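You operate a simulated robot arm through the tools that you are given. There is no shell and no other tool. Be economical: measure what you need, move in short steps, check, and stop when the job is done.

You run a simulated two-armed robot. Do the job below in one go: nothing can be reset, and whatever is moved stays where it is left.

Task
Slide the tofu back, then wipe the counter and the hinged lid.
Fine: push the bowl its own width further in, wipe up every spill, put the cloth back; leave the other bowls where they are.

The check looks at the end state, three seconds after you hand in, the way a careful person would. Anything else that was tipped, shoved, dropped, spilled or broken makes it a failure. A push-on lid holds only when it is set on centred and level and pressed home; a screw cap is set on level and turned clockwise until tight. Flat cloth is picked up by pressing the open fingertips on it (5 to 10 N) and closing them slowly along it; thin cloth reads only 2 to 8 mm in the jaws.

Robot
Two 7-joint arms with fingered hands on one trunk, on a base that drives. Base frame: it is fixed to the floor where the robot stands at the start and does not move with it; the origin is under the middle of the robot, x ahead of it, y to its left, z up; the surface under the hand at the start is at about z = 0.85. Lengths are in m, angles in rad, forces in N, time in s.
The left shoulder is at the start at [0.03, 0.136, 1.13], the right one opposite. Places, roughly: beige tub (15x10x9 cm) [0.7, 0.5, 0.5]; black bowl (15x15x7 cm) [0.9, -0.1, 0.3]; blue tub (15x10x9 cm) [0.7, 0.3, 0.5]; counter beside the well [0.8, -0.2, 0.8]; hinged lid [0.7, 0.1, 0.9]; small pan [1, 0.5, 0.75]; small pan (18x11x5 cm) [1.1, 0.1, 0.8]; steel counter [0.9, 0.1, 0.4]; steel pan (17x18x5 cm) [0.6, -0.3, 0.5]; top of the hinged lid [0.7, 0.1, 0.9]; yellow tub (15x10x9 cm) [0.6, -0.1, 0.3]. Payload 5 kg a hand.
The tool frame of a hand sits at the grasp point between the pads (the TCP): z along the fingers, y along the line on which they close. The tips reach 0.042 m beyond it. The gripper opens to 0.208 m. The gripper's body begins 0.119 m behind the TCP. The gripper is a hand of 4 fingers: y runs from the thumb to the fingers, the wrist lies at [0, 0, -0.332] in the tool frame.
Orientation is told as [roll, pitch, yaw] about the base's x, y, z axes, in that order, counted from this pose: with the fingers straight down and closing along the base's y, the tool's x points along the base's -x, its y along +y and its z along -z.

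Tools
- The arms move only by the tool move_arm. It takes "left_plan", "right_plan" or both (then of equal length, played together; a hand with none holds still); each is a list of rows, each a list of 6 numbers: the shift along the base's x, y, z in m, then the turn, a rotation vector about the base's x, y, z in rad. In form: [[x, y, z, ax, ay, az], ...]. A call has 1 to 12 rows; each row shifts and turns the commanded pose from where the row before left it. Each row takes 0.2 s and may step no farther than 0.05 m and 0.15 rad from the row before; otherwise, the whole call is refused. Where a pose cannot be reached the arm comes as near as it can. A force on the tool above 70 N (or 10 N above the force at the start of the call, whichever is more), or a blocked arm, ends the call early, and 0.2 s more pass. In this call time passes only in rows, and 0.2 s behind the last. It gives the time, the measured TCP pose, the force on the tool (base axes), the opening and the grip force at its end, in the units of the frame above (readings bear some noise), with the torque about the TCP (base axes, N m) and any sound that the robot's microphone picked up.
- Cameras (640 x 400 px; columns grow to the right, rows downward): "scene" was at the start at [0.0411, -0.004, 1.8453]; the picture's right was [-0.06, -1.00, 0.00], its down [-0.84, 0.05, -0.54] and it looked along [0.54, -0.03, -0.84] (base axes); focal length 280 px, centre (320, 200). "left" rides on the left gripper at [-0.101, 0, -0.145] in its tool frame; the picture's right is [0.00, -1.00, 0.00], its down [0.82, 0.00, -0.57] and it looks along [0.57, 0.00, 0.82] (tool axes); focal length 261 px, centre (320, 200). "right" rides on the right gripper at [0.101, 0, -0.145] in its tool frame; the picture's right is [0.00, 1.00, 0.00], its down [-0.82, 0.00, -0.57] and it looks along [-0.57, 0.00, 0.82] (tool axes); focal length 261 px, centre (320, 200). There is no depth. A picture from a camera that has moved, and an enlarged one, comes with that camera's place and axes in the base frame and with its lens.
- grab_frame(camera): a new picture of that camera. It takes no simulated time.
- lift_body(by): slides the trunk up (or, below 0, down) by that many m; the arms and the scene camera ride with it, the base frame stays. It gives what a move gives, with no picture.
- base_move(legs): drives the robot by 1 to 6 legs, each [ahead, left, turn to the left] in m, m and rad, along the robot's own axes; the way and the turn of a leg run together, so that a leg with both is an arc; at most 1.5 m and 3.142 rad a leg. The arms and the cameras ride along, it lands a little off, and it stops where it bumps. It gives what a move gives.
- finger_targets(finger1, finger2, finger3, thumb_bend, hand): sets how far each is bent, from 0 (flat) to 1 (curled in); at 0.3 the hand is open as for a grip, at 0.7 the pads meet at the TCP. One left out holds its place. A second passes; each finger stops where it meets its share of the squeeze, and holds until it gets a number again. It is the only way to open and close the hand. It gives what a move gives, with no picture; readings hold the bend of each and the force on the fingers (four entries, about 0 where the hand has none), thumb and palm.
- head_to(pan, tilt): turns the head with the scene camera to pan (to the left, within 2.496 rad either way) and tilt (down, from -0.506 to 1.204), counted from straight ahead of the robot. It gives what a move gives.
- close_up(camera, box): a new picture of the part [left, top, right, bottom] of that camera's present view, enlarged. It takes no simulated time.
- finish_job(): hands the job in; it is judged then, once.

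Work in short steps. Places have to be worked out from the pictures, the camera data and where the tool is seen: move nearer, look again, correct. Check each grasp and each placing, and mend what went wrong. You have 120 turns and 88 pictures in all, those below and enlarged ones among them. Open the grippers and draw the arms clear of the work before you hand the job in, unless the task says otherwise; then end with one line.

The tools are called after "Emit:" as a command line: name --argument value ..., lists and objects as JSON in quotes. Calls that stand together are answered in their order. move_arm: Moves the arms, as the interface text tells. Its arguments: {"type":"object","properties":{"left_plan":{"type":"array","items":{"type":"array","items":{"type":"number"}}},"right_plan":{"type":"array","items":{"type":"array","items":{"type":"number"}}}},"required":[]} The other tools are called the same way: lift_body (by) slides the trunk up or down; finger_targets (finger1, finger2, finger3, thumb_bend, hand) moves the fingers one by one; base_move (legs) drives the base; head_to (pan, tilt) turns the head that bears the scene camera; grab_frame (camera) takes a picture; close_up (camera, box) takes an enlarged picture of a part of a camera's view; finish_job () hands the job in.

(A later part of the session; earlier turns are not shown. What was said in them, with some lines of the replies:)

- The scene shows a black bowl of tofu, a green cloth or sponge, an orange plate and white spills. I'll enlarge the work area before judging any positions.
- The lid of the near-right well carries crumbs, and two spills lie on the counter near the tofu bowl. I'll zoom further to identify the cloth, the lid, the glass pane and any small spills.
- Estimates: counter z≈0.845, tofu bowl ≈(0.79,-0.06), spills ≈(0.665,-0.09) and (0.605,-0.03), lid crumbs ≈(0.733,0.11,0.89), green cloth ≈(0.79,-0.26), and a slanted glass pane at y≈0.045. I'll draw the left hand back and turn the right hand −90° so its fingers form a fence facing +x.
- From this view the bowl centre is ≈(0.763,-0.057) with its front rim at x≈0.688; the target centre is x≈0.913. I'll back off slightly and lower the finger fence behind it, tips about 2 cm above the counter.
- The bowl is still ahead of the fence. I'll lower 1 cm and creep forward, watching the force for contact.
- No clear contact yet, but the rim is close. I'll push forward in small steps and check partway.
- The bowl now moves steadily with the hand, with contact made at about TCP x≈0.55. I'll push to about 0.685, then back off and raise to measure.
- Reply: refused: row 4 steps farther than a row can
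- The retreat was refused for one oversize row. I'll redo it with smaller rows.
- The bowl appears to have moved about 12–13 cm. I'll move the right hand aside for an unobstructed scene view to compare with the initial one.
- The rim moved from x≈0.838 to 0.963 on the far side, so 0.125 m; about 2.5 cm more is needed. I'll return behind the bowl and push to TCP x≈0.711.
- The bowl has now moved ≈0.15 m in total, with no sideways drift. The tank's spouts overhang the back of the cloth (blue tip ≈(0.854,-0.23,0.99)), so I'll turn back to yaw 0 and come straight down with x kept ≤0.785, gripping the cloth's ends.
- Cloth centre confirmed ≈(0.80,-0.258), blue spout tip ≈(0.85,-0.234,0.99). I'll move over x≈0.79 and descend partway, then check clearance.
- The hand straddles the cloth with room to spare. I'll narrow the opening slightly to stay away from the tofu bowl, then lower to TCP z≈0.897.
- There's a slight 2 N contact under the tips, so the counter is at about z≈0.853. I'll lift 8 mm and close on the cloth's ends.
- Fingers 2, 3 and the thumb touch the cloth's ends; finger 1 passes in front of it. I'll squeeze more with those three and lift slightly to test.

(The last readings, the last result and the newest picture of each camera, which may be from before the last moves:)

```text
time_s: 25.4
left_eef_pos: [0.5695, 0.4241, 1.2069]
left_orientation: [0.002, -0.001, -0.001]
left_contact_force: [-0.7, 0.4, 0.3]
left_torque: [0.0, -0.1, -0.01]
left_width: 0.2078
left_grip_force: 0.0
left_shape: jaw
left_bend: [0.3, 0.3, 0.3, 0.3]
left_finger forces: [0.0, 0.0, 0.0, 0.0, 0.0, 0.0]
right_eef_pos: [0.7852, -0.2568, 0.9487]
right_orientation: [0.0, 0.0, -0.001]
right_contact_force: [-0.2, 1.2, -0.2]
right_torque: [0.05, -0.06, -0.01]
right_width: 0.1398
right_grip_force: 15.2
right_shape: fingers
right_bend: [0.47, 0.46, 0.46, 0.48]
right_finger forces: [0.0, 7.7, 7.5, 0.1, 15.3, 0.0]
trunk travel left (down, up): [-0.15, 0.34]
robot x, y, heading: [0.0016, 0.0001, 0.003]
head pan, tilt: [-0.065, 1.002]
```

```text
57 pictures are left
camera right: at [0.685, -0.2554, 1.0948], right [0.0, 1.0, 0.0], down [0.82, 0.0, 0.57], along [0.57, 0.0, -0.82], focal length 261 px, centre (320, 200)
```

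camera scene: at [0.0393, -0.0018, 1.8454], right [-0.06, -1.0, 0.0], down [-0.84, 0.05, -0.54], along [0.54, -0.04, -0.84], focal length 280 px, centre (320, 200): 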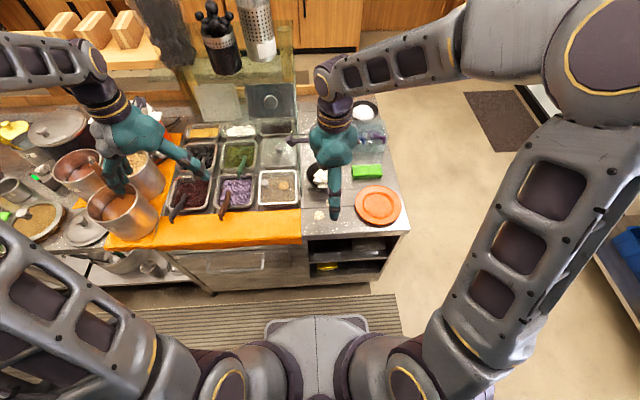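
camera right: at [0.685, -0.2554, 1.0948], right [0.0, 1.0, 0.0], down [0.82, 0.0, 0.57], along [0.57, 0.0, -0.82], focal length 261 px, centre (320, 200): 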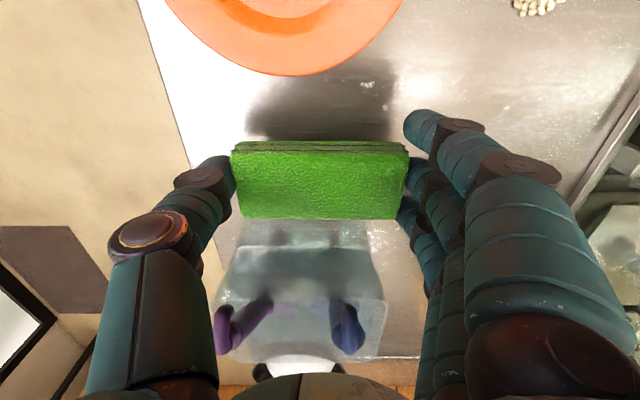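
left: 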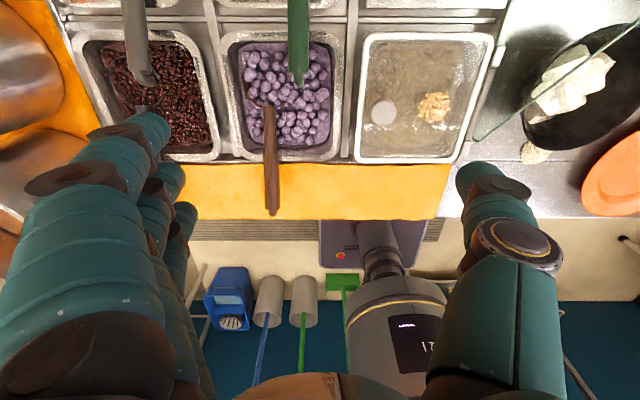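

The cloth is firmly held (place-back pose: TCP (0.791,-0.257,0.905), yaw 0). I'll move clear to the front, then turn −90° so the cloth lies long in x and covers both spills in one sideways sweep.

Emit:
move_arm --right_plan '[[-0.02, 0.01, 0.03, 0, 0, 0], [-0.035, 0.025, 0.01, 0, 0, 0], [-0.035, 0.03, 0.01, 0, 0, 0], [-0.035, 0.03, 0, 0, 0, 0], [-0.025, 0.03, 0, 0, 0, 0]]'

Emit:
move_arm --right_plan '[[0, 0, 0, 0, 0, -0.1428], [0, 0, 0, 0, 0, -0.1428], [0, 0, 0, 0, 0, -0.1428], [0, 0, 0, 0, 0, -0.1428], [0, 0, 0, 0, 0, -0.1428], [0, 0, 0, 0, 0, -0.1428], [0, 0, 0, 0, 0, -0.1428], [0, 0, 0, 0, 0, -0.1428], [0, 0, 0, 0, 0, -0.1428], [0, 0, 0, 0, 0, -0.1428], [0, 0, 0, 0, 0, -0.1428]]'

Emit:
grab_frame --camera "right"

```text
time_s: 26.6
left_eef_pos: [0.5708, 0.4253, 1.2056]
left_orientation: [0.0, 0.0, 0.0]
left_contact_force: [-0.1, 0.6, -0.3]
left_torque: [-0.08, -0.03, 0.01]
left_width: 0.2076
left_grip_force: 0.1
left_shape: jaw
left_bend: [0.3, 0.3, 0.3, 0.3]
left_finger forces: [0.1, 0.1, 0.0, 0.0, 0.1, 0.0]
right_eef_pos: [0.6371, -0.1287, 1.0014]
right_orientation: [-0.001, 0.001, -0.003]
right_contact_force: [-0.6, 0.0, -0.3]
right_torque: [-0.05, -0.01, 0.01]
right_width: 0.1394
right_grip_force: 14.9
right_shape: fingers
right_bend: [0.47, 0.46, 0.46, 0.48]
right_finger forces: [0.0, 7.6, 7.5, 0.0, 15.1, 0.0]
trunk travel left (down, up): [-0.15, 0.34]
robot x, y, heading: [-0.0013, -0.0016, -0.0]
head pan, tilt: [-0.065, 1.002]
```

```text
time_s: 29.0
left_eef_pos: [0.5714, 0.4234, 1.2055]
left_orientation: [0.0, 0.0, -0.001]
left_contact_force: [-0.1, -0.4, -0.2]
left_torque: [-0.01, -0.02, 0.02]
left_width: 0.2078
left_grip_force: 0.0
left_shape: jaw
left_bend: [0.3, 0.3, 0.3, 0.3]
left_finger forces: [0.0, 0.0, 0.0, 0.0, 0.0, 0.0]
right_eef_pos: [0.6378, -0.1309, 0.9997]
right_orientation: [0.001, -0.002, -1.574]
right_contact_force: [-0.4, -0.2, -0.9]
right_torque: [0.03, -0.01, 0.01]
right_width: 0.1395
right_grip_force: 14.6
right_shape: fingers
right_bend: [0.47, 0.46, 0.46, 0.48]
right_finger forces: [0.1, 7.7, 7.4, 0.0, 15.0, 0.0]
trunk travel left (down, up): [-0.15, 0.34]
robot x, y, heading: [0.0016, 0.0003, 0.001]
head pan, tilt: [-0.065, 1.002]
```

```text
56 pictures are left
camera right: at [0.6379, -0.0289, 1.1452], right [1.0, -0.01, 0.0], down [-0.01, -0.82, 0.57], along [0.0, -0.57, -0.82], focal length 261 px, centre (320, 200)
```

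right: 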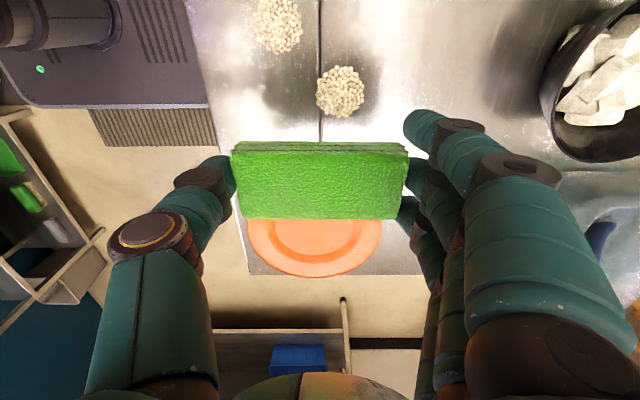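

The sweep line is clear: spill 1 at ≈(0.660,-0.094), spill 2 at ≈(0.598,-0.034), and the cloth spans x≈0.57–0.70. I'll lower until gentle contact.

Emit:
move_arm --right_plan '[[0, 0.004, -0.04, 0, 0, 0], [0, 0, -0.035, 0, 0, 0], [0, 0, -0.015, 0, 0, 0], [0, 0, -0.005, 0, 0, 0], [0, 0, -0.003, 0, 0, 0]]'

```text
time_s: 30.2
left_eef_pos: [0.5706, 0.4219, 1.2072]
left_orientation: [0.001, 0.001, 0.001]
left_contact_force: [-0.4, 0.1, -0.2]
left_torque: [0.0, -0.02, -0.02]
left_width: 0.2078
left_grip_force: 0.0
left_shape: jaw
left_bend: [0.3, 0.3, 0.3, 0.3]
left_finger forces: [0.0, 0.1, 0.1, 0.0, 0.1, 0.0]
right_eef_pos: [0.6369, -0.1262, 0.904]
right_orientation: [0.001, 0.0, -1.57]
right_contact_force: [-0.7, -2.3, 13.4]
right_torque: [-0.16, 0.3, 0.02]
right_width: 0.1395
right_grip_force: 15.3
right_shape: fingers
right_bend: [0.47, 0.46, 0.46, 0.49]
right_finger forces: [0.0, 7.5, 7.3, 0.0, 15.5, 0.1]
trunk travel left (down, up): [-0.15, 0.34]
robot x, y, heading: [0.0013, -0.0015, -0.003]
head pan, tilt: [-0.065, 1.002]
```

Contact is 13 N, so I'll ease up 1 mm and sweep toward +y across both spills.

Emit:
move_arm --right_plan '[[0, 0.01, 0.001, 0, 0, 0], [0, 0.02, 0, 0, 0, 0], [0, 0.02, 0, 0, 0, 0], [0, 0.02, 0, 0, 0, 0], [0, 0.02, 0, 0, 0, 0], [0, 0.02, 0, 0, 0, 0], [0, 0.01, 0, 0, 0, 0]]'

Emit:
grab_frame --camera "right"

```text
time_s: 31.8
left_eef_pos: [0.5705, 0.4178, 1.209]
left_orientation: [0.004, -0.001, -0.004]
left_contact_force: [0.8, -0.4, 0.6]
left_torque: [0.07, 0.0, 0.01]
left_width: 0.2077
left_grip_force: 0.0
left_shape: jaw
left_bend: [0.3, 0.3, 0.3, 0.3]
left_finger forces: [0.0, 0.1, 0.0, 0.1, 0.0, 0.0]
right_eef_pos: [0.6373, -0.0203, 0.9032]
right_orientation: [-0.001, -0.005, -1.583]
right_contact_force: [-0.9, -58.8, 29.3]
right_torque: [-1.8, -1.4, -3.97]
right_width: 0.1392
right_grip_force: 43.5
right_shape: fingers
right_bend: [0.47, 0.46, 0.46, 0.49]
right_finger forces: [56.9, 8.1, 8.0, 0.1, 14.9, 0.1]
trunk travel left (down, up): [-0.15, 0.34]
robot x, y, heading: [0.0004, -0.0006, -0.001]
head pan, tilt: [-0.065, 1.002]
```

```text
55 pictures are left
camera right: at [0.6383, 0.0824, 1.0485], right [1.0, -0.02, 0.0], down [-0.01, -0.82, 0.58], along [-0.01, -0.58, -0.82], focal length 261 px, centre (320, 200)
```

right: 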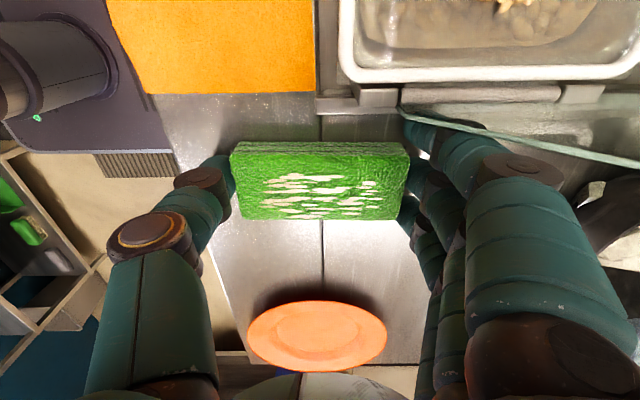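

Finger 1 is pressing on the glass pane (57 N), so I'll back off at once. The cloth has picked up the spills.

Emit:
move_arm --right_plan '[[0, -0.02, 0, 0, 0, 0], [0, -0.01, 0, 0, 0, 0], [0, -0.02, 0, 0, 0, 0], [0, -0.02, 0, 0, 0, 0], [0, -0.02, 0, 0, 0, 0]]'

Emit:
grab_frame --camera "right"

Emit:
close_up --camera "scene" --box '[250, 80, 410, 240]'

```text
time_s: 33.0
left_eef_pos: [0.5693, 0.4237, 1.2065]
left_orientation: [-0.001, 0.001, 0.0]
left_contact_force: [0.0, -0.9, 0.5]
left_torque: [0.11, 0.0, 0.0]
left_width: 0.208
left_grip_force: 0.1
left_shape: jaw
left_bend: [0.3, 0.3, 0.3, 0.3]
left_finger forces: [0.0, 0.0, 0.0, 0.0, 0.1, 0.0]
right_eef_pos: [0.6384, -0.096, 0.9026]
right_orientation: [0.002, 0.002, -1.569]
right_contact_force: [1.1, 6.8, 12.5]
right_torque: [0.19, 0.09, -0.1]
right_width: 0.1394
right_grip_force: 16.0
right_shape: fingers
right_bend: [0.47, 0.46, 0.46, 0.49]
right_finger forces: [0.0, 8.0, 7.6, 0.0, 15.1, 0.0]
trunk travel left (down, up): [-0.15, 0.34]
robot x, y, heading: [0.0004, -0.0008, 0.001]
head pan, tilt: [-0.065, 1.002]
```

```text
54 pictures are left
camera right: at [0.638, 0.005, 1.0491], right [1.0, 0.0, 0.0], down [0.0, -0.82, 0.57], along [0.0, -0.57, -0.82], focal length 261 px, centre (320, 200)
```

right: 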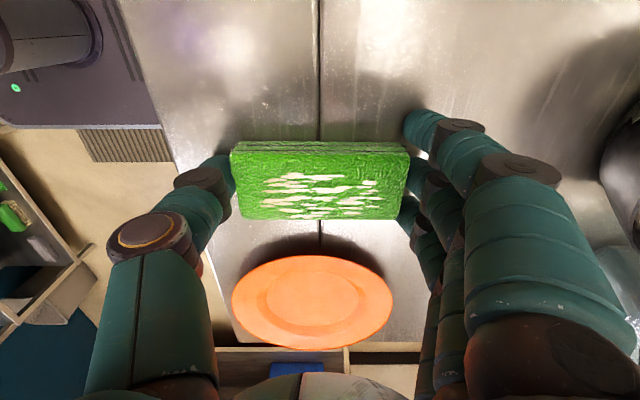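

```text
2.50 times, centred on (330, 160) of scene
camera zoom: at [0.0401, -0.0045, 1.8454], right [-0.06, -1.0, 0.0], down [-0.84, 0.05, -0.54], along [0.54, -0.03, -0.84], focal length 701 px, centre (295, 300)
```

zoom: 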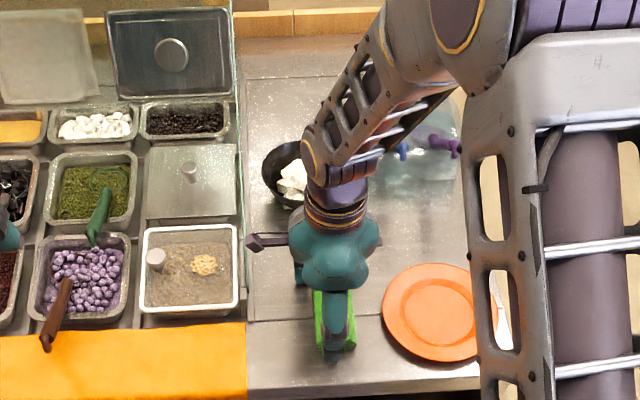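

Both counter spills are gone and the pane looks unmoved. I'll lift high over the slanted pane and go above the lid.

Emit:
move_arm --right_plan '[[0, 0, 0.045, 0, 0, 0], [0, 0, 0.048, 0, 0, 0], [0, 0, 0.048, 0, 0, 0], [0, 0, 0.046, 0, 0, 0], [0, 0.04, 0, 0, 0, 0], [0, 0.045, 0, 0, 0, 0], [0, 0.045, 0, 0, 0, 0], [0, 0.045, 0, 0, 0, 0], [0, 0.04, 0, 0, 0, 0]]'

Emit:
grab_frame --camera "right"

Emit:
grab_frame --camera "left"

Emit:
close_up --camera "scene" --box '[220, 80, 420, 240]'

```text
time_s: 35.0
left_eef_pos: [0.5702, 0.4242, 1.2051]
left_orientation: [-0.001, 0.001, 0.0]
left_contact_force: [-0.4, 1.1, -0.1]
left_torque: [-0.14, 0.0, 0.01]
left_width: 0.2077
left_grip_force: 0.0
left_shape: jaw
left_bend: [0.3, 0.3, 0.3, 0.3]
left_finger forces: [0.0, 0.0, 0.0, 0.0, 0.1, 0.1]
right_eef_pos: [0.6344, 0.1177, 1.0908]
right_orientation: [0.001, -0.003, -1.574]
right_contact_force: [0.5, -0.2, -0.7]
right_torque: [0.01, 0.07, 0.02]
right_width: 0.1392
right_grip_force: 14.0
right_shape: fingers
right_bend: [0.47, 0.46, 0.46, 0.49]
right_finger forces: [0.1, 7.4, 7.1, 0.0, 14.5, 0.0]
trunk travel left (down, up): [-0.15, 0.34]
robot x, y, heading: [0.0025, 0.0013, -0.006]
head pan, tilt: [-0.065, 1.002]
```

```text
52 pictures are left
camera right: at [0.6352, 0.2201, 1.2357], right [1.0, -0.01, 0.0], down [-0.01, -0.82, 0.57], along [0.0, -0.57, -0.82], focal length 261 px, centre (320, 200)
```

right: 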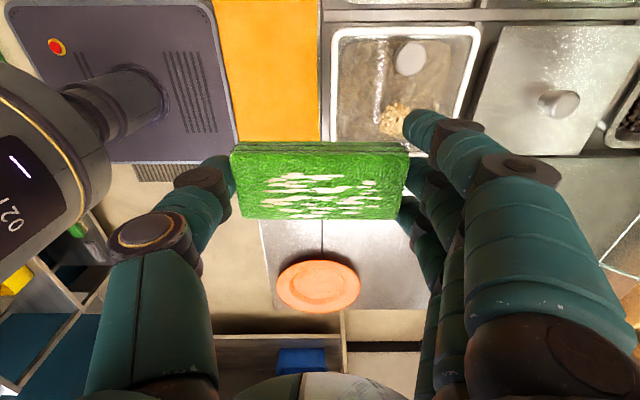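

```text
51 pictures are left
camera left: at [0.6723, 0.4259, 1.3506], right [0.0, -1.0, 0.0], down [-0.82, 0.0, 0.57], along [-0.57, 0.0, -0.82], focal length 261 px, centre (320, 200)
```

left: 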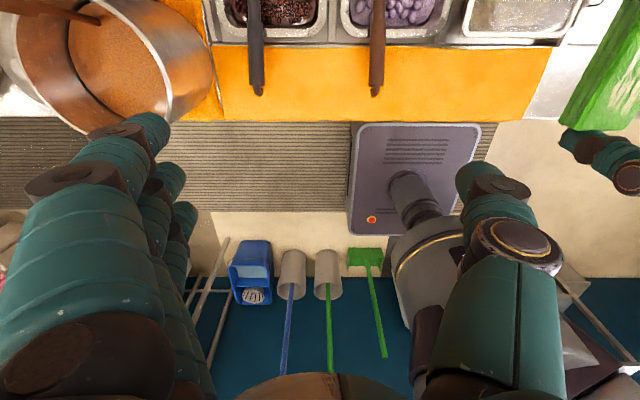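

```text
2.50 times, centred on (320, 160) of scene
camera zoom: at [0.0414, -0.0022, 1.8452], right [-0.06, -1.0, 0.0], down [-0.84, 0.05, -0.54], along [0.54, -0.04, -0.84], focal length 701 px, centre (320, 300)
```

zoom: 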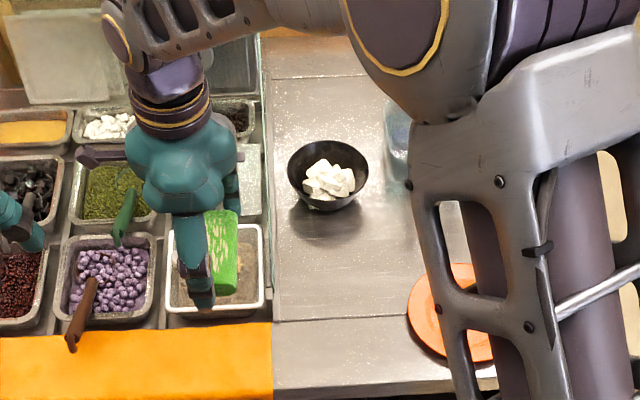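

Lid crumbs are confirmed at ≈(0.736,0.109), knob at y≥0.166. I'll move over and descend to just above the lid.

Emit:
move_arm --right_plan '[[0.045, 0, 0, 0, 0, 0], [0.045, 0, 0, 0, 0, 0], [0.01, 0, -0.03, 0, 0, 0], [0, 0, -0.04, 0, 0, 0], [0, 0, -0.04, 0, 0, 0], [0, 0, -0.015, 0, 0, 0]]'

Emit:
grab_frame --camera "right"

Emit:
close_up --camera "left" --box '[440, 0, 640, 220]'

```text
time_s: 36.4
left_eef_pos: [0.5699, 0.4237, 1.2064]
left_orientation: [0.0, 0.0, 0.0]
left_contact_force: [-0.3, 0.4, 0.1]
left_torque: [-0.01, -0.01, 0.01]
left_width: 0.2079
left_grip_force: 0.1
left_shape: jaw
left_bend: [0.3, 0.3, 0.3, 0.3]
left_finger forces: [0.1, 0.0, 0.0, 0.0, 0.0, 0.1]
right_eef_pos: [0.7374, 0.1193, 0.9661]
right_orientation: [0.001, 0.002, -1.571]
right_contact_force: [-0.3, 0.8, 0.4]
right_torque: [0.03, 0.01, 0.02]
right_width: 0.1391
right_grip_force: 14.5
right_shape: fingers
right_bend: [0.47, 0.46, 0.46, 0.49]
right_finger forces: [0.0, 7.1, 7.1, 0.0, 14.3, 0.1]
trunk travel left (down, up): [-0.15, 0.34]
robot x, y, heading: [0.0004, -0.0018, 0.003]
head pan, tilt: [-0.065, 1.002]
```

```text
49 pictures are left
camera right: at [0.738, 0.2207, 1.1117], right [1.0, 0.0, 0.0], down [0.0, -0.82, 0.57], along [0.0, -0.57, -0.82], focal length 261 px, centre (320, 200)
```

right: 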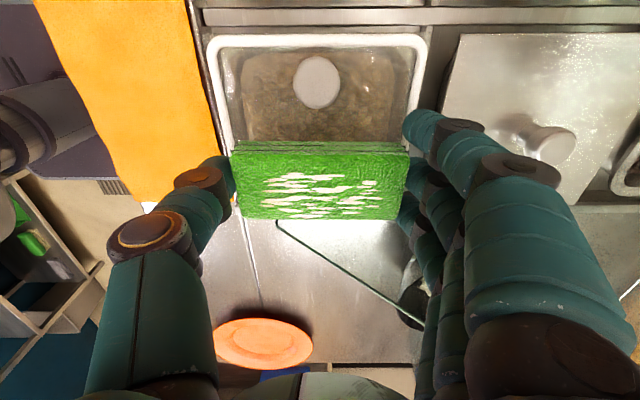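

```text
1.82 times, centred on (540, 110) of left
camera zoom: at [0.672, 0.4247, 1.3512], right [0.0, -1.0, 0.0], down [-0.82, 0.0, 0.57], along [-0.57, 0.0, -0.82], focal length 474 px, centre (-80, 364)
```

zoom: 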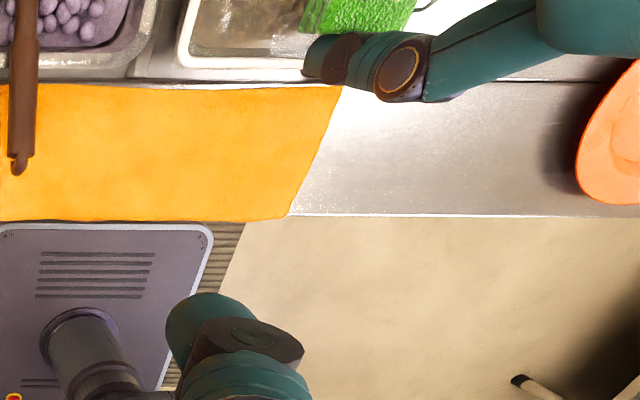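

The cloth sits centred between the lid's rims, above the crumbs. I'll lower in small steps to light contact.

Emit:
move_arm --right_plan '[[0, 0, -0.01, 0, 0, 0], [0, 0, -0.006, 0, 0, 0]]'

```text
time_s: 37.0
left_eef_pos: [0.5708, 0.4236, 1.2062]
left_orientation: [-0.001, 0.001, 0.0]
left_contact_force: [0.0, 0.9, 0.8]
left_torque: [0.02, -0.03, -0.01]
left_width: 0.2078
left_grip_force: 0.0
left_shape: jaw
left_bend: [0.3, 0.3, 0.3, 0.3]
left_finger forces: [0.1, 0.0, 0.0, 0.0, 0.0, 0.1]
right_eef_pos: [0.7371, 0.1184, 0.9496]
right_orientation: [0.0, 0.001, -1.572]
right_contact_force: [0.7, 0.1, -0.5]
right_torque: [0.03, 0.01, -0.01]
right_width: 0.1391
right_grip_force: 14.0
right_shape: fingers
right_bend: [0.47, 0.46, 0.46, 0.49]
right_finger forces: [0.0, 7.2, 7.1, 0.0, 14.2, 0.0]
trunk travel left (down, up): [-0.15, 0.34]
robot x, y, heading: [-0.0011, -0.0012, -0.002]
head pan, tilt: [-0.065, 1.002]
```

No contact yet; I'll go down a little more.

Emit:
move_arm --right_plan '[[0, 0, -0.004, 0, 0, 0], [0, 0, -0.004, 0, 0, 0]]'

```text
time_s: 37.6
left_eef_pos: [0.5716, 0.4237, 1.2061]
left_orientation: [-0.002, 0.001, 0.0]
left_contact_force: [-0.5, 0.9, 0.2]
left_torque: [-0.03, 0.03, 0.01]
left_width: 0.2077
left_grip_force: 0.0
left_shape: jaw
left_bend: [0.3, 0.3, 0.3, 0.3]
left_finger forces: [0.1, 0.0, 0.1, 0.0, 0.0, 0.0]
right_eef_pos: [0.7374, 0.118, 0.9395]
right_orientation: [-0.001, 0.001, -1.571]
right_contact_force: [0.2, -0.2, -0.9]
right_torque: [0.03, -0.01, 0.01]
right_width: 0.1393
right_grip_force: 14.1
right_shape: fingers
right_bend: [0.47, 0.46, 0.46, 0.49]
right_finger forces: [0.0, 7.2, 7.0, 0.0, 14.3, 0.0]
trunk travel left (down, up): [-0.15, 0.34]
robot x, y, heading: [-0.0009, -0.0005, 0.002]
head pan, tilt: [-0.065, 1.002]
```

Emit:
move_arm --right_plan '[[0, 0, -0.004, 0, 0, 0], [0, 0, -0.003, 0, 0, 0]]'

Emit:
grab_frame --camera "right"

```text
time_s: 38.2
left_eef_pos: [0.5708, 0.424, 1.2066]
left_orientation: [0.0, -0.001, 0.0]
left_contact_force: [0.0, -0.1, -0.2]
left_torque: [0.0, 0.02, -0.01]
left_width: 0.2078
left_grip_force: 0.0
left_shape: jaw
left_bend: [0.3, 0.3, 0.3, 0.3]
left_finger forces: [0.0, 0.0, 0.0, 0.0, 0.0, 0.0]
right_eef_pos: [0.7377, 0.1172, 0.9323]
right_orientation: [0.001, 0.0, -1.571]
right_contact_force: [-1.3, -0.4, -0.7]
right_torque: [0.03, -0.02, -0.02]
right_width: 0.1389
right_grip_force: 14.6
right_shape: fingers
right_bend: [0.47, 0.46, 0.46, 0.49]
right_finger forces: [0.0, 7.1, 7.1, 0.1, 14.4, 0.0]
trunk travel left (down, up): [-0.15, 0.34]
robot x, y, heading: [-0.0011, -0.0005, -0.002]
head pan, tilt: [-0.065, 1.002]
```

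```text
47 pictures are left
camera right: at [0.7374, 0.2196, 1.0791], right [1.0, 0.0, 0.0], down [0.0, -0.82, 0.57], along [0.0, -0.57, -0.82], focal length 261 px, centre (320, 200)
```

right: 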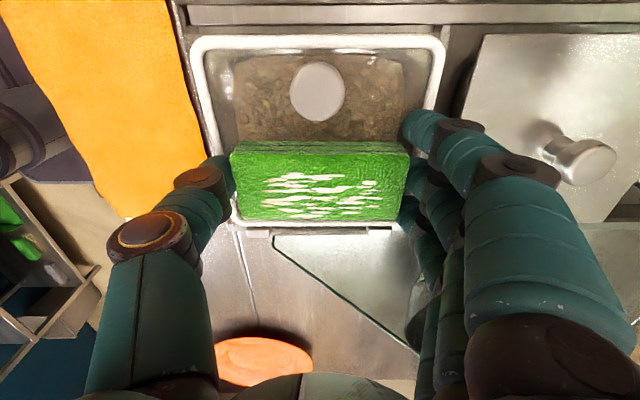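

Still free of contact; the lid's surface is lower than I estimated. I'll continue down gently.

Emit:
move_arm --right_plan '[[0, 0, -0.003, 0, 0, 0], [0, 0, -0.003, 0, 0, 0], [0, 0, -0.003, 0, 0, 0]]'

```text
time_s: 39.0
left_eef_pos: [0.5676, 0.4236, 1.2078]
left_orientation: [0.001, -0.003, -0.001]
left_contact_force: [1.0, 0.0, 1.3]
left_torque: [0.0, -0.03, 0.02]
left_width: 0.2079
left_grip_force: 0.1
left_shape: jaw
left_bend: [0.3, 0.3, 0.3, 0.3]
left_finger forces: [0.0, 0.0, 0.0, 0.0, 0.0, 0.0]
right_eef_pos: [0.7369, 0.119, 0.9282]
right_orientation: [0.006, 0.001, -1.57]
right_contact_force: [0.3, -3.6, 39.4]
right_torque: [-0.47, 0.61, 0.15]
right_width: 0.1394
right_grip_force: 24.1
right_shape: fingers
right_bend: [0.47, 0.46, 0.46, 0.49]
right_finger forces: [2.5, 7.2, 11.1, 0.0, 27.2, 0.1]
trunk travel left (down, up): [-0.15, 0.34]
robot x, y, heading: [-0.0008, -0.0, 0.002]
head pan, tilt: [-0.065, 1.002]
```

Contact is 39 N at z≈0.928, with some of it on the fingertips (perhaps the rim). I'll ease up 3 mm and wipe with small strokes.

Emit:
move_arm --right_plan '[[0, 0, 0.004, 0, 0, 0], [0, 0.01, 0, 0, 0, 0], [0, -0.01, 0, 0, 0, 0], [0, -0.012, 0, 0, 0, 0], [0, 0.012, 0, 0, 0, 0]]'

```text
time_s: 40.2
left_eef_pos: [0.5694, 0.4242, 1.2065]
left_orientation: [0.0, 0.0, -0.001]
left_contact_force: [0.2, 0.6, -0.5]
left_torque: [-0.06, 0.04, -0.01]
left_width: 0.2077
left_grip_force: 0.0
left_shape: jaw
left_bend: [0.3, 0.3, 0.3, 0.3]
left_finger forces: [0.0, 0.0, 0.0, 0.1, 0.0, 0.0]
right_eef_pos: [0.7367, 0.1144, 0.9282]
right_orientation: [0.001, -0.002, -1.572]
right_contact_force: [-0.9, -7.5, 20.8]
right_torque: [-0.23, -1.15, -0.39]
right_width: 0.1405
right_grip_force: 20.5
right_shape: fingers
right_bend: [0.47, 0.46, 0.46, 0.49]
right_finger forces: [8.3, 8.8, 8.8, 0.1, 14.9, 0.1]
trunk travel left (down, up): [-0.15, 0.34]
robot x, y, heading: [-0.0004, 0.0007, 0.002]
head pan, tilt: [-0.065, 1.002]
```

Finger 1 is pressing on the rim. I'll lift straight up and see what remains of the crumbs.

Emit:
move_arm --right_plan '[[0, 0, 0.03, 0, 0, 0], [0, 0, 0.045, 0, 0, 0], [0, 0, 0.045, 0, 0, 0], [0, 0, 0.045, 0, 0, 0], [-0.045, 0, 0, 0, 0, 0], [-0.045, 0, 0, 0, 0, 0]]'

Emit:
grab_frame --camera "right"

Emit:
close_up --camera "scene" --box '[240, 130, 340, 220]'

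```text
time_s: 41.6
left_eef_pos: [0.5705, 0.4239, 1.2063]
left_orientation: [0.0, -0.003, 0.0]
left_contact_force: [-0.1, 0.4, 0.3]
left_torque: [-0.05, -0.13, -0.01]
left_width: 0.2078
left_grip_force: 0.1
left_shape: jaw
left_bend: [0.3, 0.3, 0.3, 0.3]
left_finger forces: [0.1, 0.0, 0.0, 0.0, 0.0, 0.1]
right_eef_pos: [0.6461, 0.1212, 1.0966]
right_orientation: [0.002, -0.001, -1.571]
right_contact_force: [-1.1, 0.3, -1.3]
right_torque: [0.04, -0.13, 0.0]
right_width: 0.1395
right_grip_force: 14.8
right_shape: fingers
right_bend: [0.47, 0.46, 0.46, 0.49]
right_finger forces: [0.1, 7.4, 7.3, 0.1, 14.7, 0.0]
trunk travel left (down, up): [-0.15, 0.34]
robot x, y, heading: [-0.0019, 0.0008, -0.001]
head pan, tilt: [-0.065, 1.002]
```

```text
46 pictures are left
camera right: at [0.6461, 0.2221, 1.2419], right [1.0, 0.0, 0.0], down [0.0, -0.82, 0.57], along [0.0, -0.57, -0.82], focal length 261 px, centre (320, 200)
```

right: 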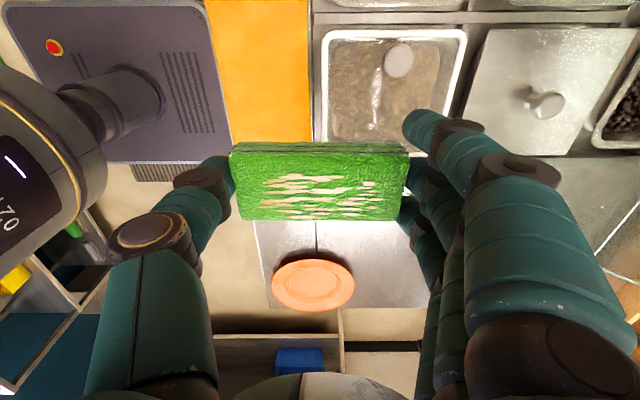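

```text
4.44 times, centred on (290, 175) of scene
camera zoom: at [0.039, -0.0036, 1.8454], right [-0.06, -1.0, 0.0], down [-0.84, 0.05, -0.54], along [0.54, -0.03, -0.84], focal length 1247 px, centre (453, 311)
```

zoom: 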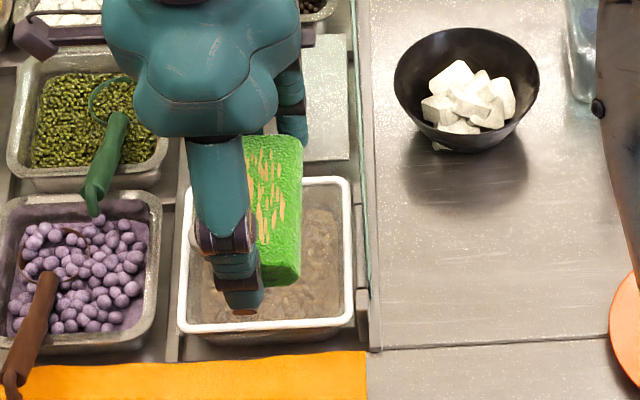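

The lid looks clean and the cloth now bears the orange-tinted smears. I'll cross back over the pane the way I came and turn to yaw 0.

Emit:
move_arm --right_plan '[[0, -0.042, 0, 0, 0, 0], [0, -0.042, 0, 0, 0, 0], [0, -0.042, 0, 0, 0, 0], [0, -0.042, 0, 0, 0, 0], [0, -0.042, 0, 0, 0, 0], [0, -0.042, 0, 0, 0, 0]]'

Emit:
move_arm --right_plan '[[0, 0, -0.008, 0, 0, 0.1428], [0, 0, -0.008, 0, 0, 0.1428], [0, 0, -0.008, 0, 0, 0.1428], [0, 0, -0.008, 0, 0, 0.1428], [0, 0, -0.008, 0, 0, 0.1428], [0, 0, -0.008, 0, 0, 0.1428], [0, 0, -0.008, 0, 0, 0.1428], [0, 0, -0.008, 0, 0, 0.1428], [0, 0, -0.008, 0, 0, 0.1428], [0, 0, -0.008, 0, 0, 0.1428], [0, 0, -0.008, 0, 0, 0.1428]]'

Emit:
close_up --camera "scene" --box '[240, 120, 340, 220]'

Emit:
grab_frame --camera "right"

```text
time_s: 43.0
left_eef_pos: [0.5702, 0.4227, 1.2075]
left_orientation: [0.003, 0.0, 0.0]
left_contact_force: [-0.8, -1.2, 0.5]
left_torque: [0.16, 0.04, 0.0]
left_width: 0.2079
left_grip_force: 0.1
left_shape: jaw
left_bend: [0.3, 0.3, 0.3, 0.3]
left_finger forces: [0.0, 0.1, 0.1, 0.1, 0.0, 0.1]
right_eef_pos: [0.6466, -0.1338, 1.0946]
right_orientation: [0.0, 0.001, -1.569]
right_contact_force: [-0.4, -0.4, -0.7]
right_torque: [0.03, -0.03, 0.01]
right_width: 0.1395
right_grip_force: 14.3
right_shape: fingers
right_bend: [0.47, 0.46, 0.46, 0.49]
right_finger forces: [0.1, 7.1, 7.1, 0.0, 14.3, 0.1]
trunk travel left (down, up): [-0.15, 0.34]
robot x, y, heading: [-0.0016, 0.0023, -0.001]
head pan, tilt: [-0.065, 1.002]
```

```text
time_s: 45.4
left_eef_pos: [0.5712, 0.4237, 1.2065]
left_orientation: [-0.001, 0.0, 0.0]
left_contact_force: [0.5, 0.1, -0.6]
left_torque: [-0.01, -0.01, 0.02]
left_width: 0.2078
left_grip_force: 0.0
left_shape: jaw
left_bend: [0.3, 0.3, 0.3, 0.3]
left_finger forces: [0.1, 0.0, 0.0, 0.1, 0.0, 0.0]
right_eef_pos: [0.6478, -0.1347, 1.0058]
right_orientation: [0.0, 0.0, 0.002]
right_contact_force: [0.1, -0.2, -1.0]
right_torque: [0.0, 0.01, 0.02]
right_width: 0.1392
right_grip_force: 14.3
right_shape: fingers
right_bend: [0.47, 0.46, 0.46, 0.49]
right_finger forces: [0.0, 7.2, 7.0, 0.0, 14.2, 0.1]
trunk travel left (down, up): [-0.15, 0.34]
robot x, y, heading: [0.0011, 0.0022, -0.002]
head pan, tilt: [-0.065, 1.002]
```

```text
4.00 times, centred on (290, 170) of scene
camera zoom: at [0.0413, -0.004, 1.8453], right [-0.06, -1.0, 0.0], down [-0.84, 0.05, -0.54], along [0.54, -0.03, -0.84], focal length 1122 px, centre (440, 320)
```

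zoom: 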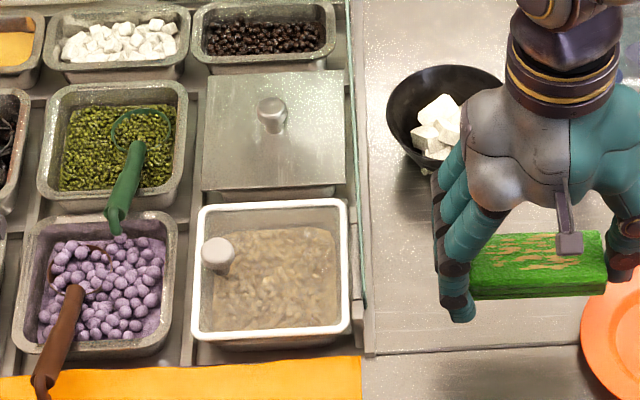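

```text
43 pictures are left
camera right: at [0.5459, -0.1336, 1.1511], right [0.0, 1.0, 0.0], down [0.82, 0.0, 0.57], along [0.57, 0.0, -0.82], focal length 261 px, centre (320, 200)
```

right: 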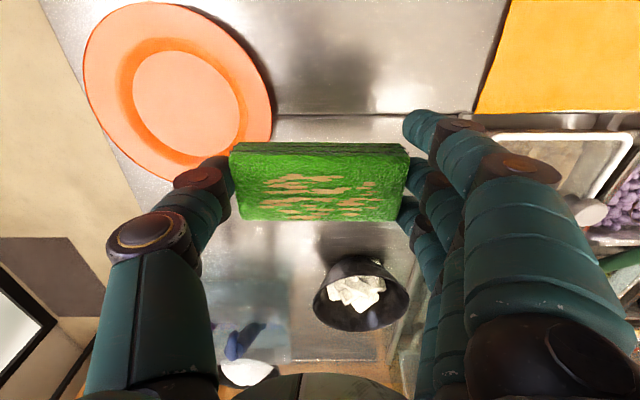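

The lid and counter are clean. I'll carry the cloth back along the same route to its original spot.

Emit:
move_arm --right_plan '[[0.025, -0.03, 0, 0, 0, 0], [0.035, -0.03, 0, 0, 0, 0], [0.035, -0.03, -0.01, 0, 0, 0], [0.035, -0.025, -0.01, 0, 0, 0], [0.013, -0.007, -0.03, 0, 0, 0], [0, 0, -0.02, 0, 0, 0], [0, 0, -0.015, 0, 0, 0]]'

Emit:
grab_frame --camera "right"

```text
time_s: 47.0
left_eef_pos: [0.5721, 0.4235, 1.2054]
left_orientation: [0.0, -0.001, -0.001]
left_contact_force: [-0.1, 0.3, -0.3]
left_torque: [0.0, 0.08, 0.02]
left_width: 0.2076
left_grip_force: 0.1
left_shape: jaw
left_bend: [0.3, 0.3, 0.3, 0.3]
left_finger forces: [0.0, 0.1, 0.0, 0.1, 0.0, 0.0]
right_eef_pos: [0.7912, -0.2564, 0.9198]
right_orientation: [0.0, -0.001, 0.0]
right_contact_force: [0.3, -0.3, 0.2]
right_torque: [0.06, 0.07, -0.03]
right_width: 0.1395
right_grip_force: 14.1
right_shape: fingers
right_bend: [0.47, 0.46, 0.46, 0.49]
right_finger forces: [0.0, 7.2, 7.1, 0.0, 14.2, 0.0]
trunk travel left (down, up): [-0.15, 0.34]
robot x, y, heading: [0.0005, -0.0009, 0.002]
head pan, tilt: [-0.065, 1.002]
```

```text
42 pictures are left
camera right: at [0.6901, -0.2554, 1.0658], right [0.0, 1.0, 0.0], down [0.82, 0.0, 0.57], along [0.57, 0.0, -0.82], focal length 261 px, centre (320, 200)
```

right: 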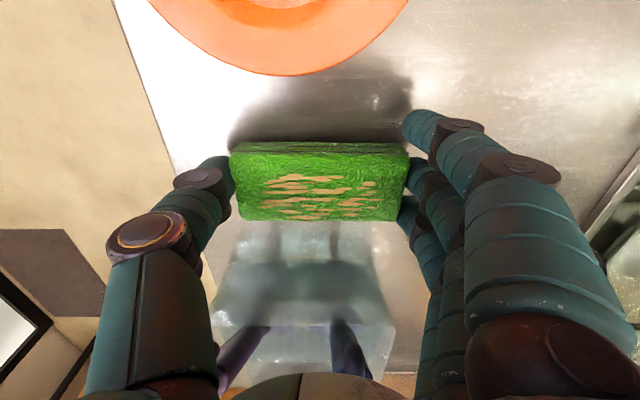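

The cloth is over its original spot. I'll lower it to the counter.

Emit:
move_arm --right_plan '[[0, 0, -0.008, 0, 0, 0], [0, 0, -0.005, 0, 0, 0], [0, 0, -0.002, 0, 0, 0]]'

```text
time_s: 47.8
left_eef_pos: [0.571, 0.4243, 1.2061]
left_orientation: [-0.001, 0.0, 0.001]
left_contact_force: [1.2, 0.1, 0.9]
left_torque: [0.02, 0.01, 0.01]
left_width: 0.2076
left_grip_force: 0.1
left_shape: jaw
left_bend: [0.3, 0.3, 0.3, 0.3]
left_finger forces: [0.0, 0.0, 0.0, 0.0, 0.0, 0.0]
right_eef_pos: [0.7915, -0.2556, 0.9068]
right_orientation: [0.0, 0.0, -0.001]
right_contact_force: [0.1, 0.4, -0.1]
right_torque: [0.0, 0.01, -0.04]
right_width: 0.1391
right_grip_force: 14.1
right_shape: fingers
right_bend: [0.47, 0.46, 0.46, 0.49]
right_finger forces: [0.0, 7.2, 7.1, 0.0, 14.2, 0.1]
trunk travel left (down, up): [-0.15, 0.34]
robot x, y, heading: [-0.0022, 0.0009, 0.001]
head pan, tilt: [-0.065, 1.002]
```

Emit:
move_arm --right_plan '[[0, 0, -0.002, 0, 0, 0], [0, 0, -0.001, 0, 0, 0]]'

Emit:
finger_targets --hand "right" --finger1 0.37 --finger2 0.37 --finger3 0.37 --thumb_bend 0.37

Emit:
move_arm --right_plan '[[0, 0, 0.03, 0, 0, 0], [0, 0, 0.04, 0, 0, 0], [-0.01, 0, 0.045, 0, 0, 0], [-0.03, 0, 0.035, 0, 0, 0], [-0.04, 0, 0.02, 0, 0, 0], [-0.04, -0.02, 0.01, 0, 0, 0], [-0.02, -0.04, 0, 0, 0, 0], [0, -0.045, 0, 0, 0, 0], [0, -0.045, 0, 0, 0, 0]]'

Emit:
close_up --camera "scene" --box '[260, 80, 420, 240]'

Emit:
grab_frame --camera "scene"

```text
time_s: 48.4
left_eef_pos: [0.5704, 0.4238, 1.2064]
left_orientation: [0.0, -0.001, -0.001]
left_contact_force: [-0.4, 0.0, 0.8]
left_torque: [0.0, -0.02, -0.06]
left_width: 0.2078
left_grip_force: 0.1
left_shape: jaw
left_bend: [0.3, 0.3, 0.3, 0.3]
left_finger forces: [0.1, 0.0, 0.0, 0.1, 0.0, 0.0]
right_eef_pos: [0.7906, -0.2553, 0.9025]
right_orientation: [0.0, -0.002, 0.0]
right_contact_force: [-0.1, -0.2, -1.0]
right_torque: [0.01, -0.01, 0.02]
right_width: 0.1393
right_grip_force: 14.4
right_shape: fingers
right_bend: [0.47, 0.46, 0.46, 0.49]
right_finger forces: [0.1, 7.2, 7.0, 0.0, 14.1, 0.0]
trunk travel left (down, up): [-0.15, 0.34]
robot x, y, heading: [-0.0003, 0.0023, 0.001]
head pan, tilt: [-0.065, 1.002]
```

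```text
time_s: 49.4
left_eef_pos: [0.5709, 0.4241, 1.2074]
left_orientation: [-0.001, -0.001, -0.001]
left_contact_force: [-0.1, 0.6, -0.1]
left_torque: [0.01, 0.0, -0.01]
left_width: 0.2078
left_grip_force: 0.1
left_shape: jaw
left_bend: [0.3, 0.3, 0.3, 0.3]
left_finger forces: [0.0, 0.1, 0.0, 0.1, 0.0, 0.0]
right_eef_pos: [0.7902, -0.2552, 0.902]
right_orientation: [0.001, 0.001, 0.0]
right_contact_force: [0.2, 0.5, -0.2]
right_torque: [-0.02, 0.0, 0.01]
right_width: 0.1874
right_grip_force: 0.0
right_shape: fingers
right_bend: [0.37, 0.37, 0.37, 0.37]
right_finger forces: [0.1, 0.0, 0.1, 0.1, 0.0, 0.0]
trunk travel left (down, up): [-0.15, 0.34]
robot x, y, heading: [-0.0013, 0.0017, 0.0]
head pan, tilt: [-0.065, 1.002]
```

```text
time_s: 51.4
left_eef_pos: [0.5704, 0.4221, 1.2066]
left_orientation: [0.004, 0.0, 0.0]
left_contact_force: [-0.1, -0.2, 0.7]
left_torque: [0.12, 0.0, -0.02]
left_width: 0.2082
left_grip_force: 0.2
left_shape: jaw
left_bend: [0.3, 0.3, 0.3, 0.3]
left_finger forces: [0.0, 0.1, 0.0, 0.1, 0.0, 0.0]
right_eef_pos: [0.6483, -0.406, 1.0814]
right_orientation: [0.001, 0.001, 0.001]
right_contact_force: [1.2, -0.8, 0.3]
right_torque: [0.04, 0.01, -0.03]
right_width: 0.1878
right_grip_force: 0.1
right_shape: fingers
right_bend: [0.37, 0.37, 0.37, 0.37]
right_finger forces: [0.0, 0.1, 0.0, 0.0, 0.1, 0.0]
trunk travel left (down, up): [-0.15, 0.34]
robot x, y, heading: [0.0008, 0.0002, 0.001]
head pan, tilt: [-0.065, 1.002]
```

```text
2.50 times, centred on (340, 160) of scene
camera zoom: at [0.0406, -0.0059, 1.8453], right [-0.06, -1.0, 0.0], down [-0.84, 0.05, -0.54], along [0.54, -0.03, -0.84], focal length 701 px, centre (270, 300)
```

zoom: 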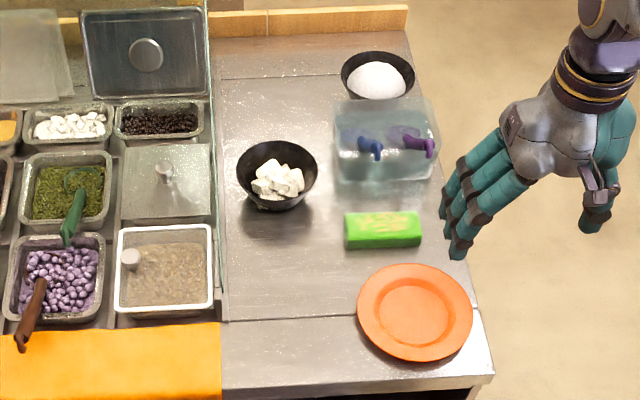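

```text
40 pictures are left
camera scene: at [0.0406, -0.0059, 1.8453], right [-0.06, -1.0, 0.0], down [-0.84, 0.05, -0.54], along [0.54, -0.03, -0.84], focal length 280 px, centre (320, 200)
```

scene: 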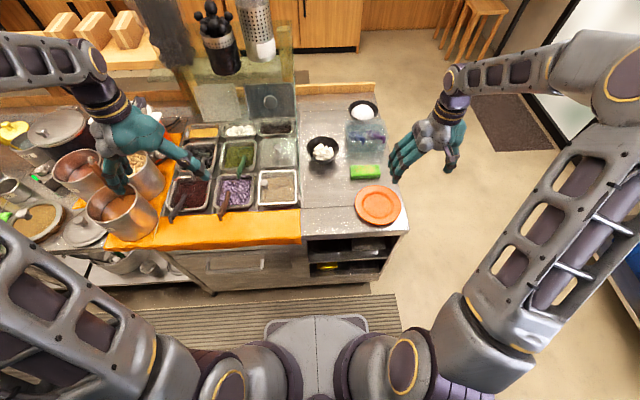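

The cloth is back within a few millimetres and everything else is in place. I'll open the right hand fully, draw both arms back and make a last close check for residues.

Emit:
finger_targets --hand "right" --finger1 0.3 --finger2 0.3 --finger3 0.3 --thumb_bend 0.3

Emit:
move_arm --right_plan '[[0, -0.01, 0.04, 0, 0, 0], [-0.03, -0.01, 0.03, 0, 0, 0], [-0.04, 0, 0, 0, 0, 0], [-0.04, 0, 0, 0, 0, 0]]' --left_plan '[[0, 0, 0.03, 0, 0, 0], [-0.03, 0, 0.02, 0, 0, 0], [-0.04, 0, 0, 0, 0, 0], [-0.04, 0, 0, 0, 0, 0]]'

Emit:
close_up --camera "scene" --box '[295, 110, 415, 230]'

Emit:
close_up --camera "scene" --box '[250, 150, 320, 220]'

```text
time_s: 52.4
left_eef_pos: [0.5706, 0.4236, 1.2063]
left_orientation: [0.001, -0.001, -0.001]
left_contact_force: [-0.2, -0.1, -0.2]
left_torque: [0.02, 0.03, 0.04]
left_width: 0.2076
left_grip_force: 0.1
left_shape: jaw
left_bend: [0.3, 0.3, 0.3, 0.3]
left_finger forces: [0.0, 0.1, 0.0, 0.0, 0.0, 0.0]
right_eef_pos: [0.649, -0.4056, 1.0823]
right_orientation: [0.0, 0.0, 0.0]
right_contact_force: [0.0, 0.3, -0.1]
right_torque: [0.0, 0.0, 0.04]
right_width: 0.2232
right_grip_force: 0.0
right_shape: fingers
right_bend: [0.3, 0.3, 0.3, 0.3]
right_finger forces: [0.0, 0.0, 0.0, 0.0, 0.0, 0.0]
trunk travel left (down, up): [-0.15, 0.34]
robot x, y, heading: [0.0039, -0.0006, 0.003]
head pan, tilt: [-0.065, 1.002]
```

```text
time_s: 53.4
left_eef_pos: [0.4558, 0.4246, 1.2596]
left_orientation: [0.001, -0.004, -0.002]
left_contact_force: [-2.1, -0.5, 0.8]
left_torque: [-0.02, -0.31, 0.05]
left_width: 0.2079
left_grip_force: 0.0
left_shape: jaw
left_bend: [0.3, 0.3, 0.3, 0.3]
left_finger forces: [0.1, 0.0, 0.0, 0.1, 0.0, 0.0]
right_eef_pos: [0.535, -0.4275, 1.1551]
right_orientation: [0.0, -0.004, 0.001]
right_contact_force: [-2.5, -0.5, 1.7]
right_torque: [0.04, -0.29, 0.04]
right_width: 0.2234
right_grip_force: 0.1
right_shape: fingers
right_bend: [0.3, 0.3, 0.3, 0.3]
right_finger forces: [0.1, 0.0, 0.0, 0.0, 0.1, 0.0]
trunk travel left (down, up): [-0.15, 0.34]
robot x, y, heading: [-0.0001, -0.0007, -0.003]
head pan, tilt: [-0.065, 1.002]
```

```text
3.33 times, centred on (355, 170) of scene
camera zoom: at [0.0355, -0.0036, 1.8455], right [-0.06, -1.0, 0.0], down [-0.84, 0.05, -0.54], along [0.54, -0.03, -0.84], focal length 935 px, centre (203, 300)
```

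zoom: 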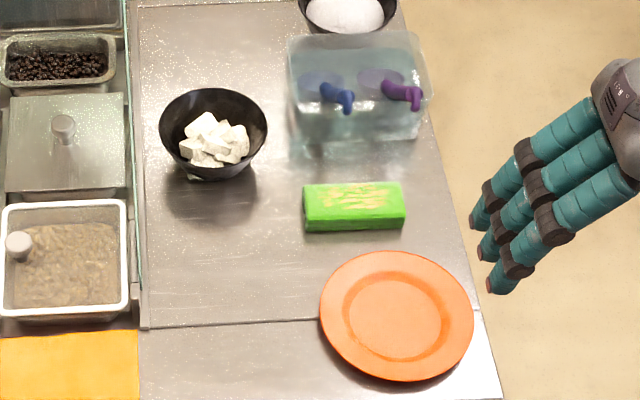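

```text
5.71 times, centred on (285, 185) of scene
camera zoom: at [0.0355, -0.0036, 1.8455], right [-0.06, -1.0, 0.0], down [-0.84, 0.05, -0.54], along [0.54, -0.03, -0.84], focal length 1603 px, centre (520, 286)
```

zoom: 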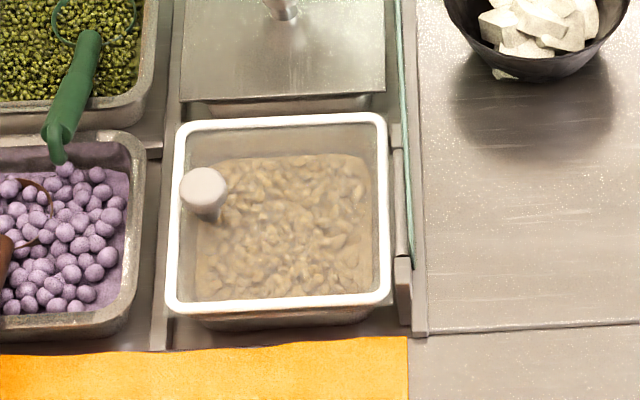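

The lid and counter are clean, the bowl is one width further in, the cloth is back, and the arms are clear. I'm handing in.

Emit:
finish_job

```text
The job is handed in.
```

I slid the tofu bowl about 15 cm (its own width) further in, wiped up both counter spills and the crumbs on the hinged lid, and put the cloth back within about 5 mm of its spot. During the wipe one finger pressed on the glass pane at up to about 57 N before I backed off. The final pictures show the pane and the other bowls where they were.
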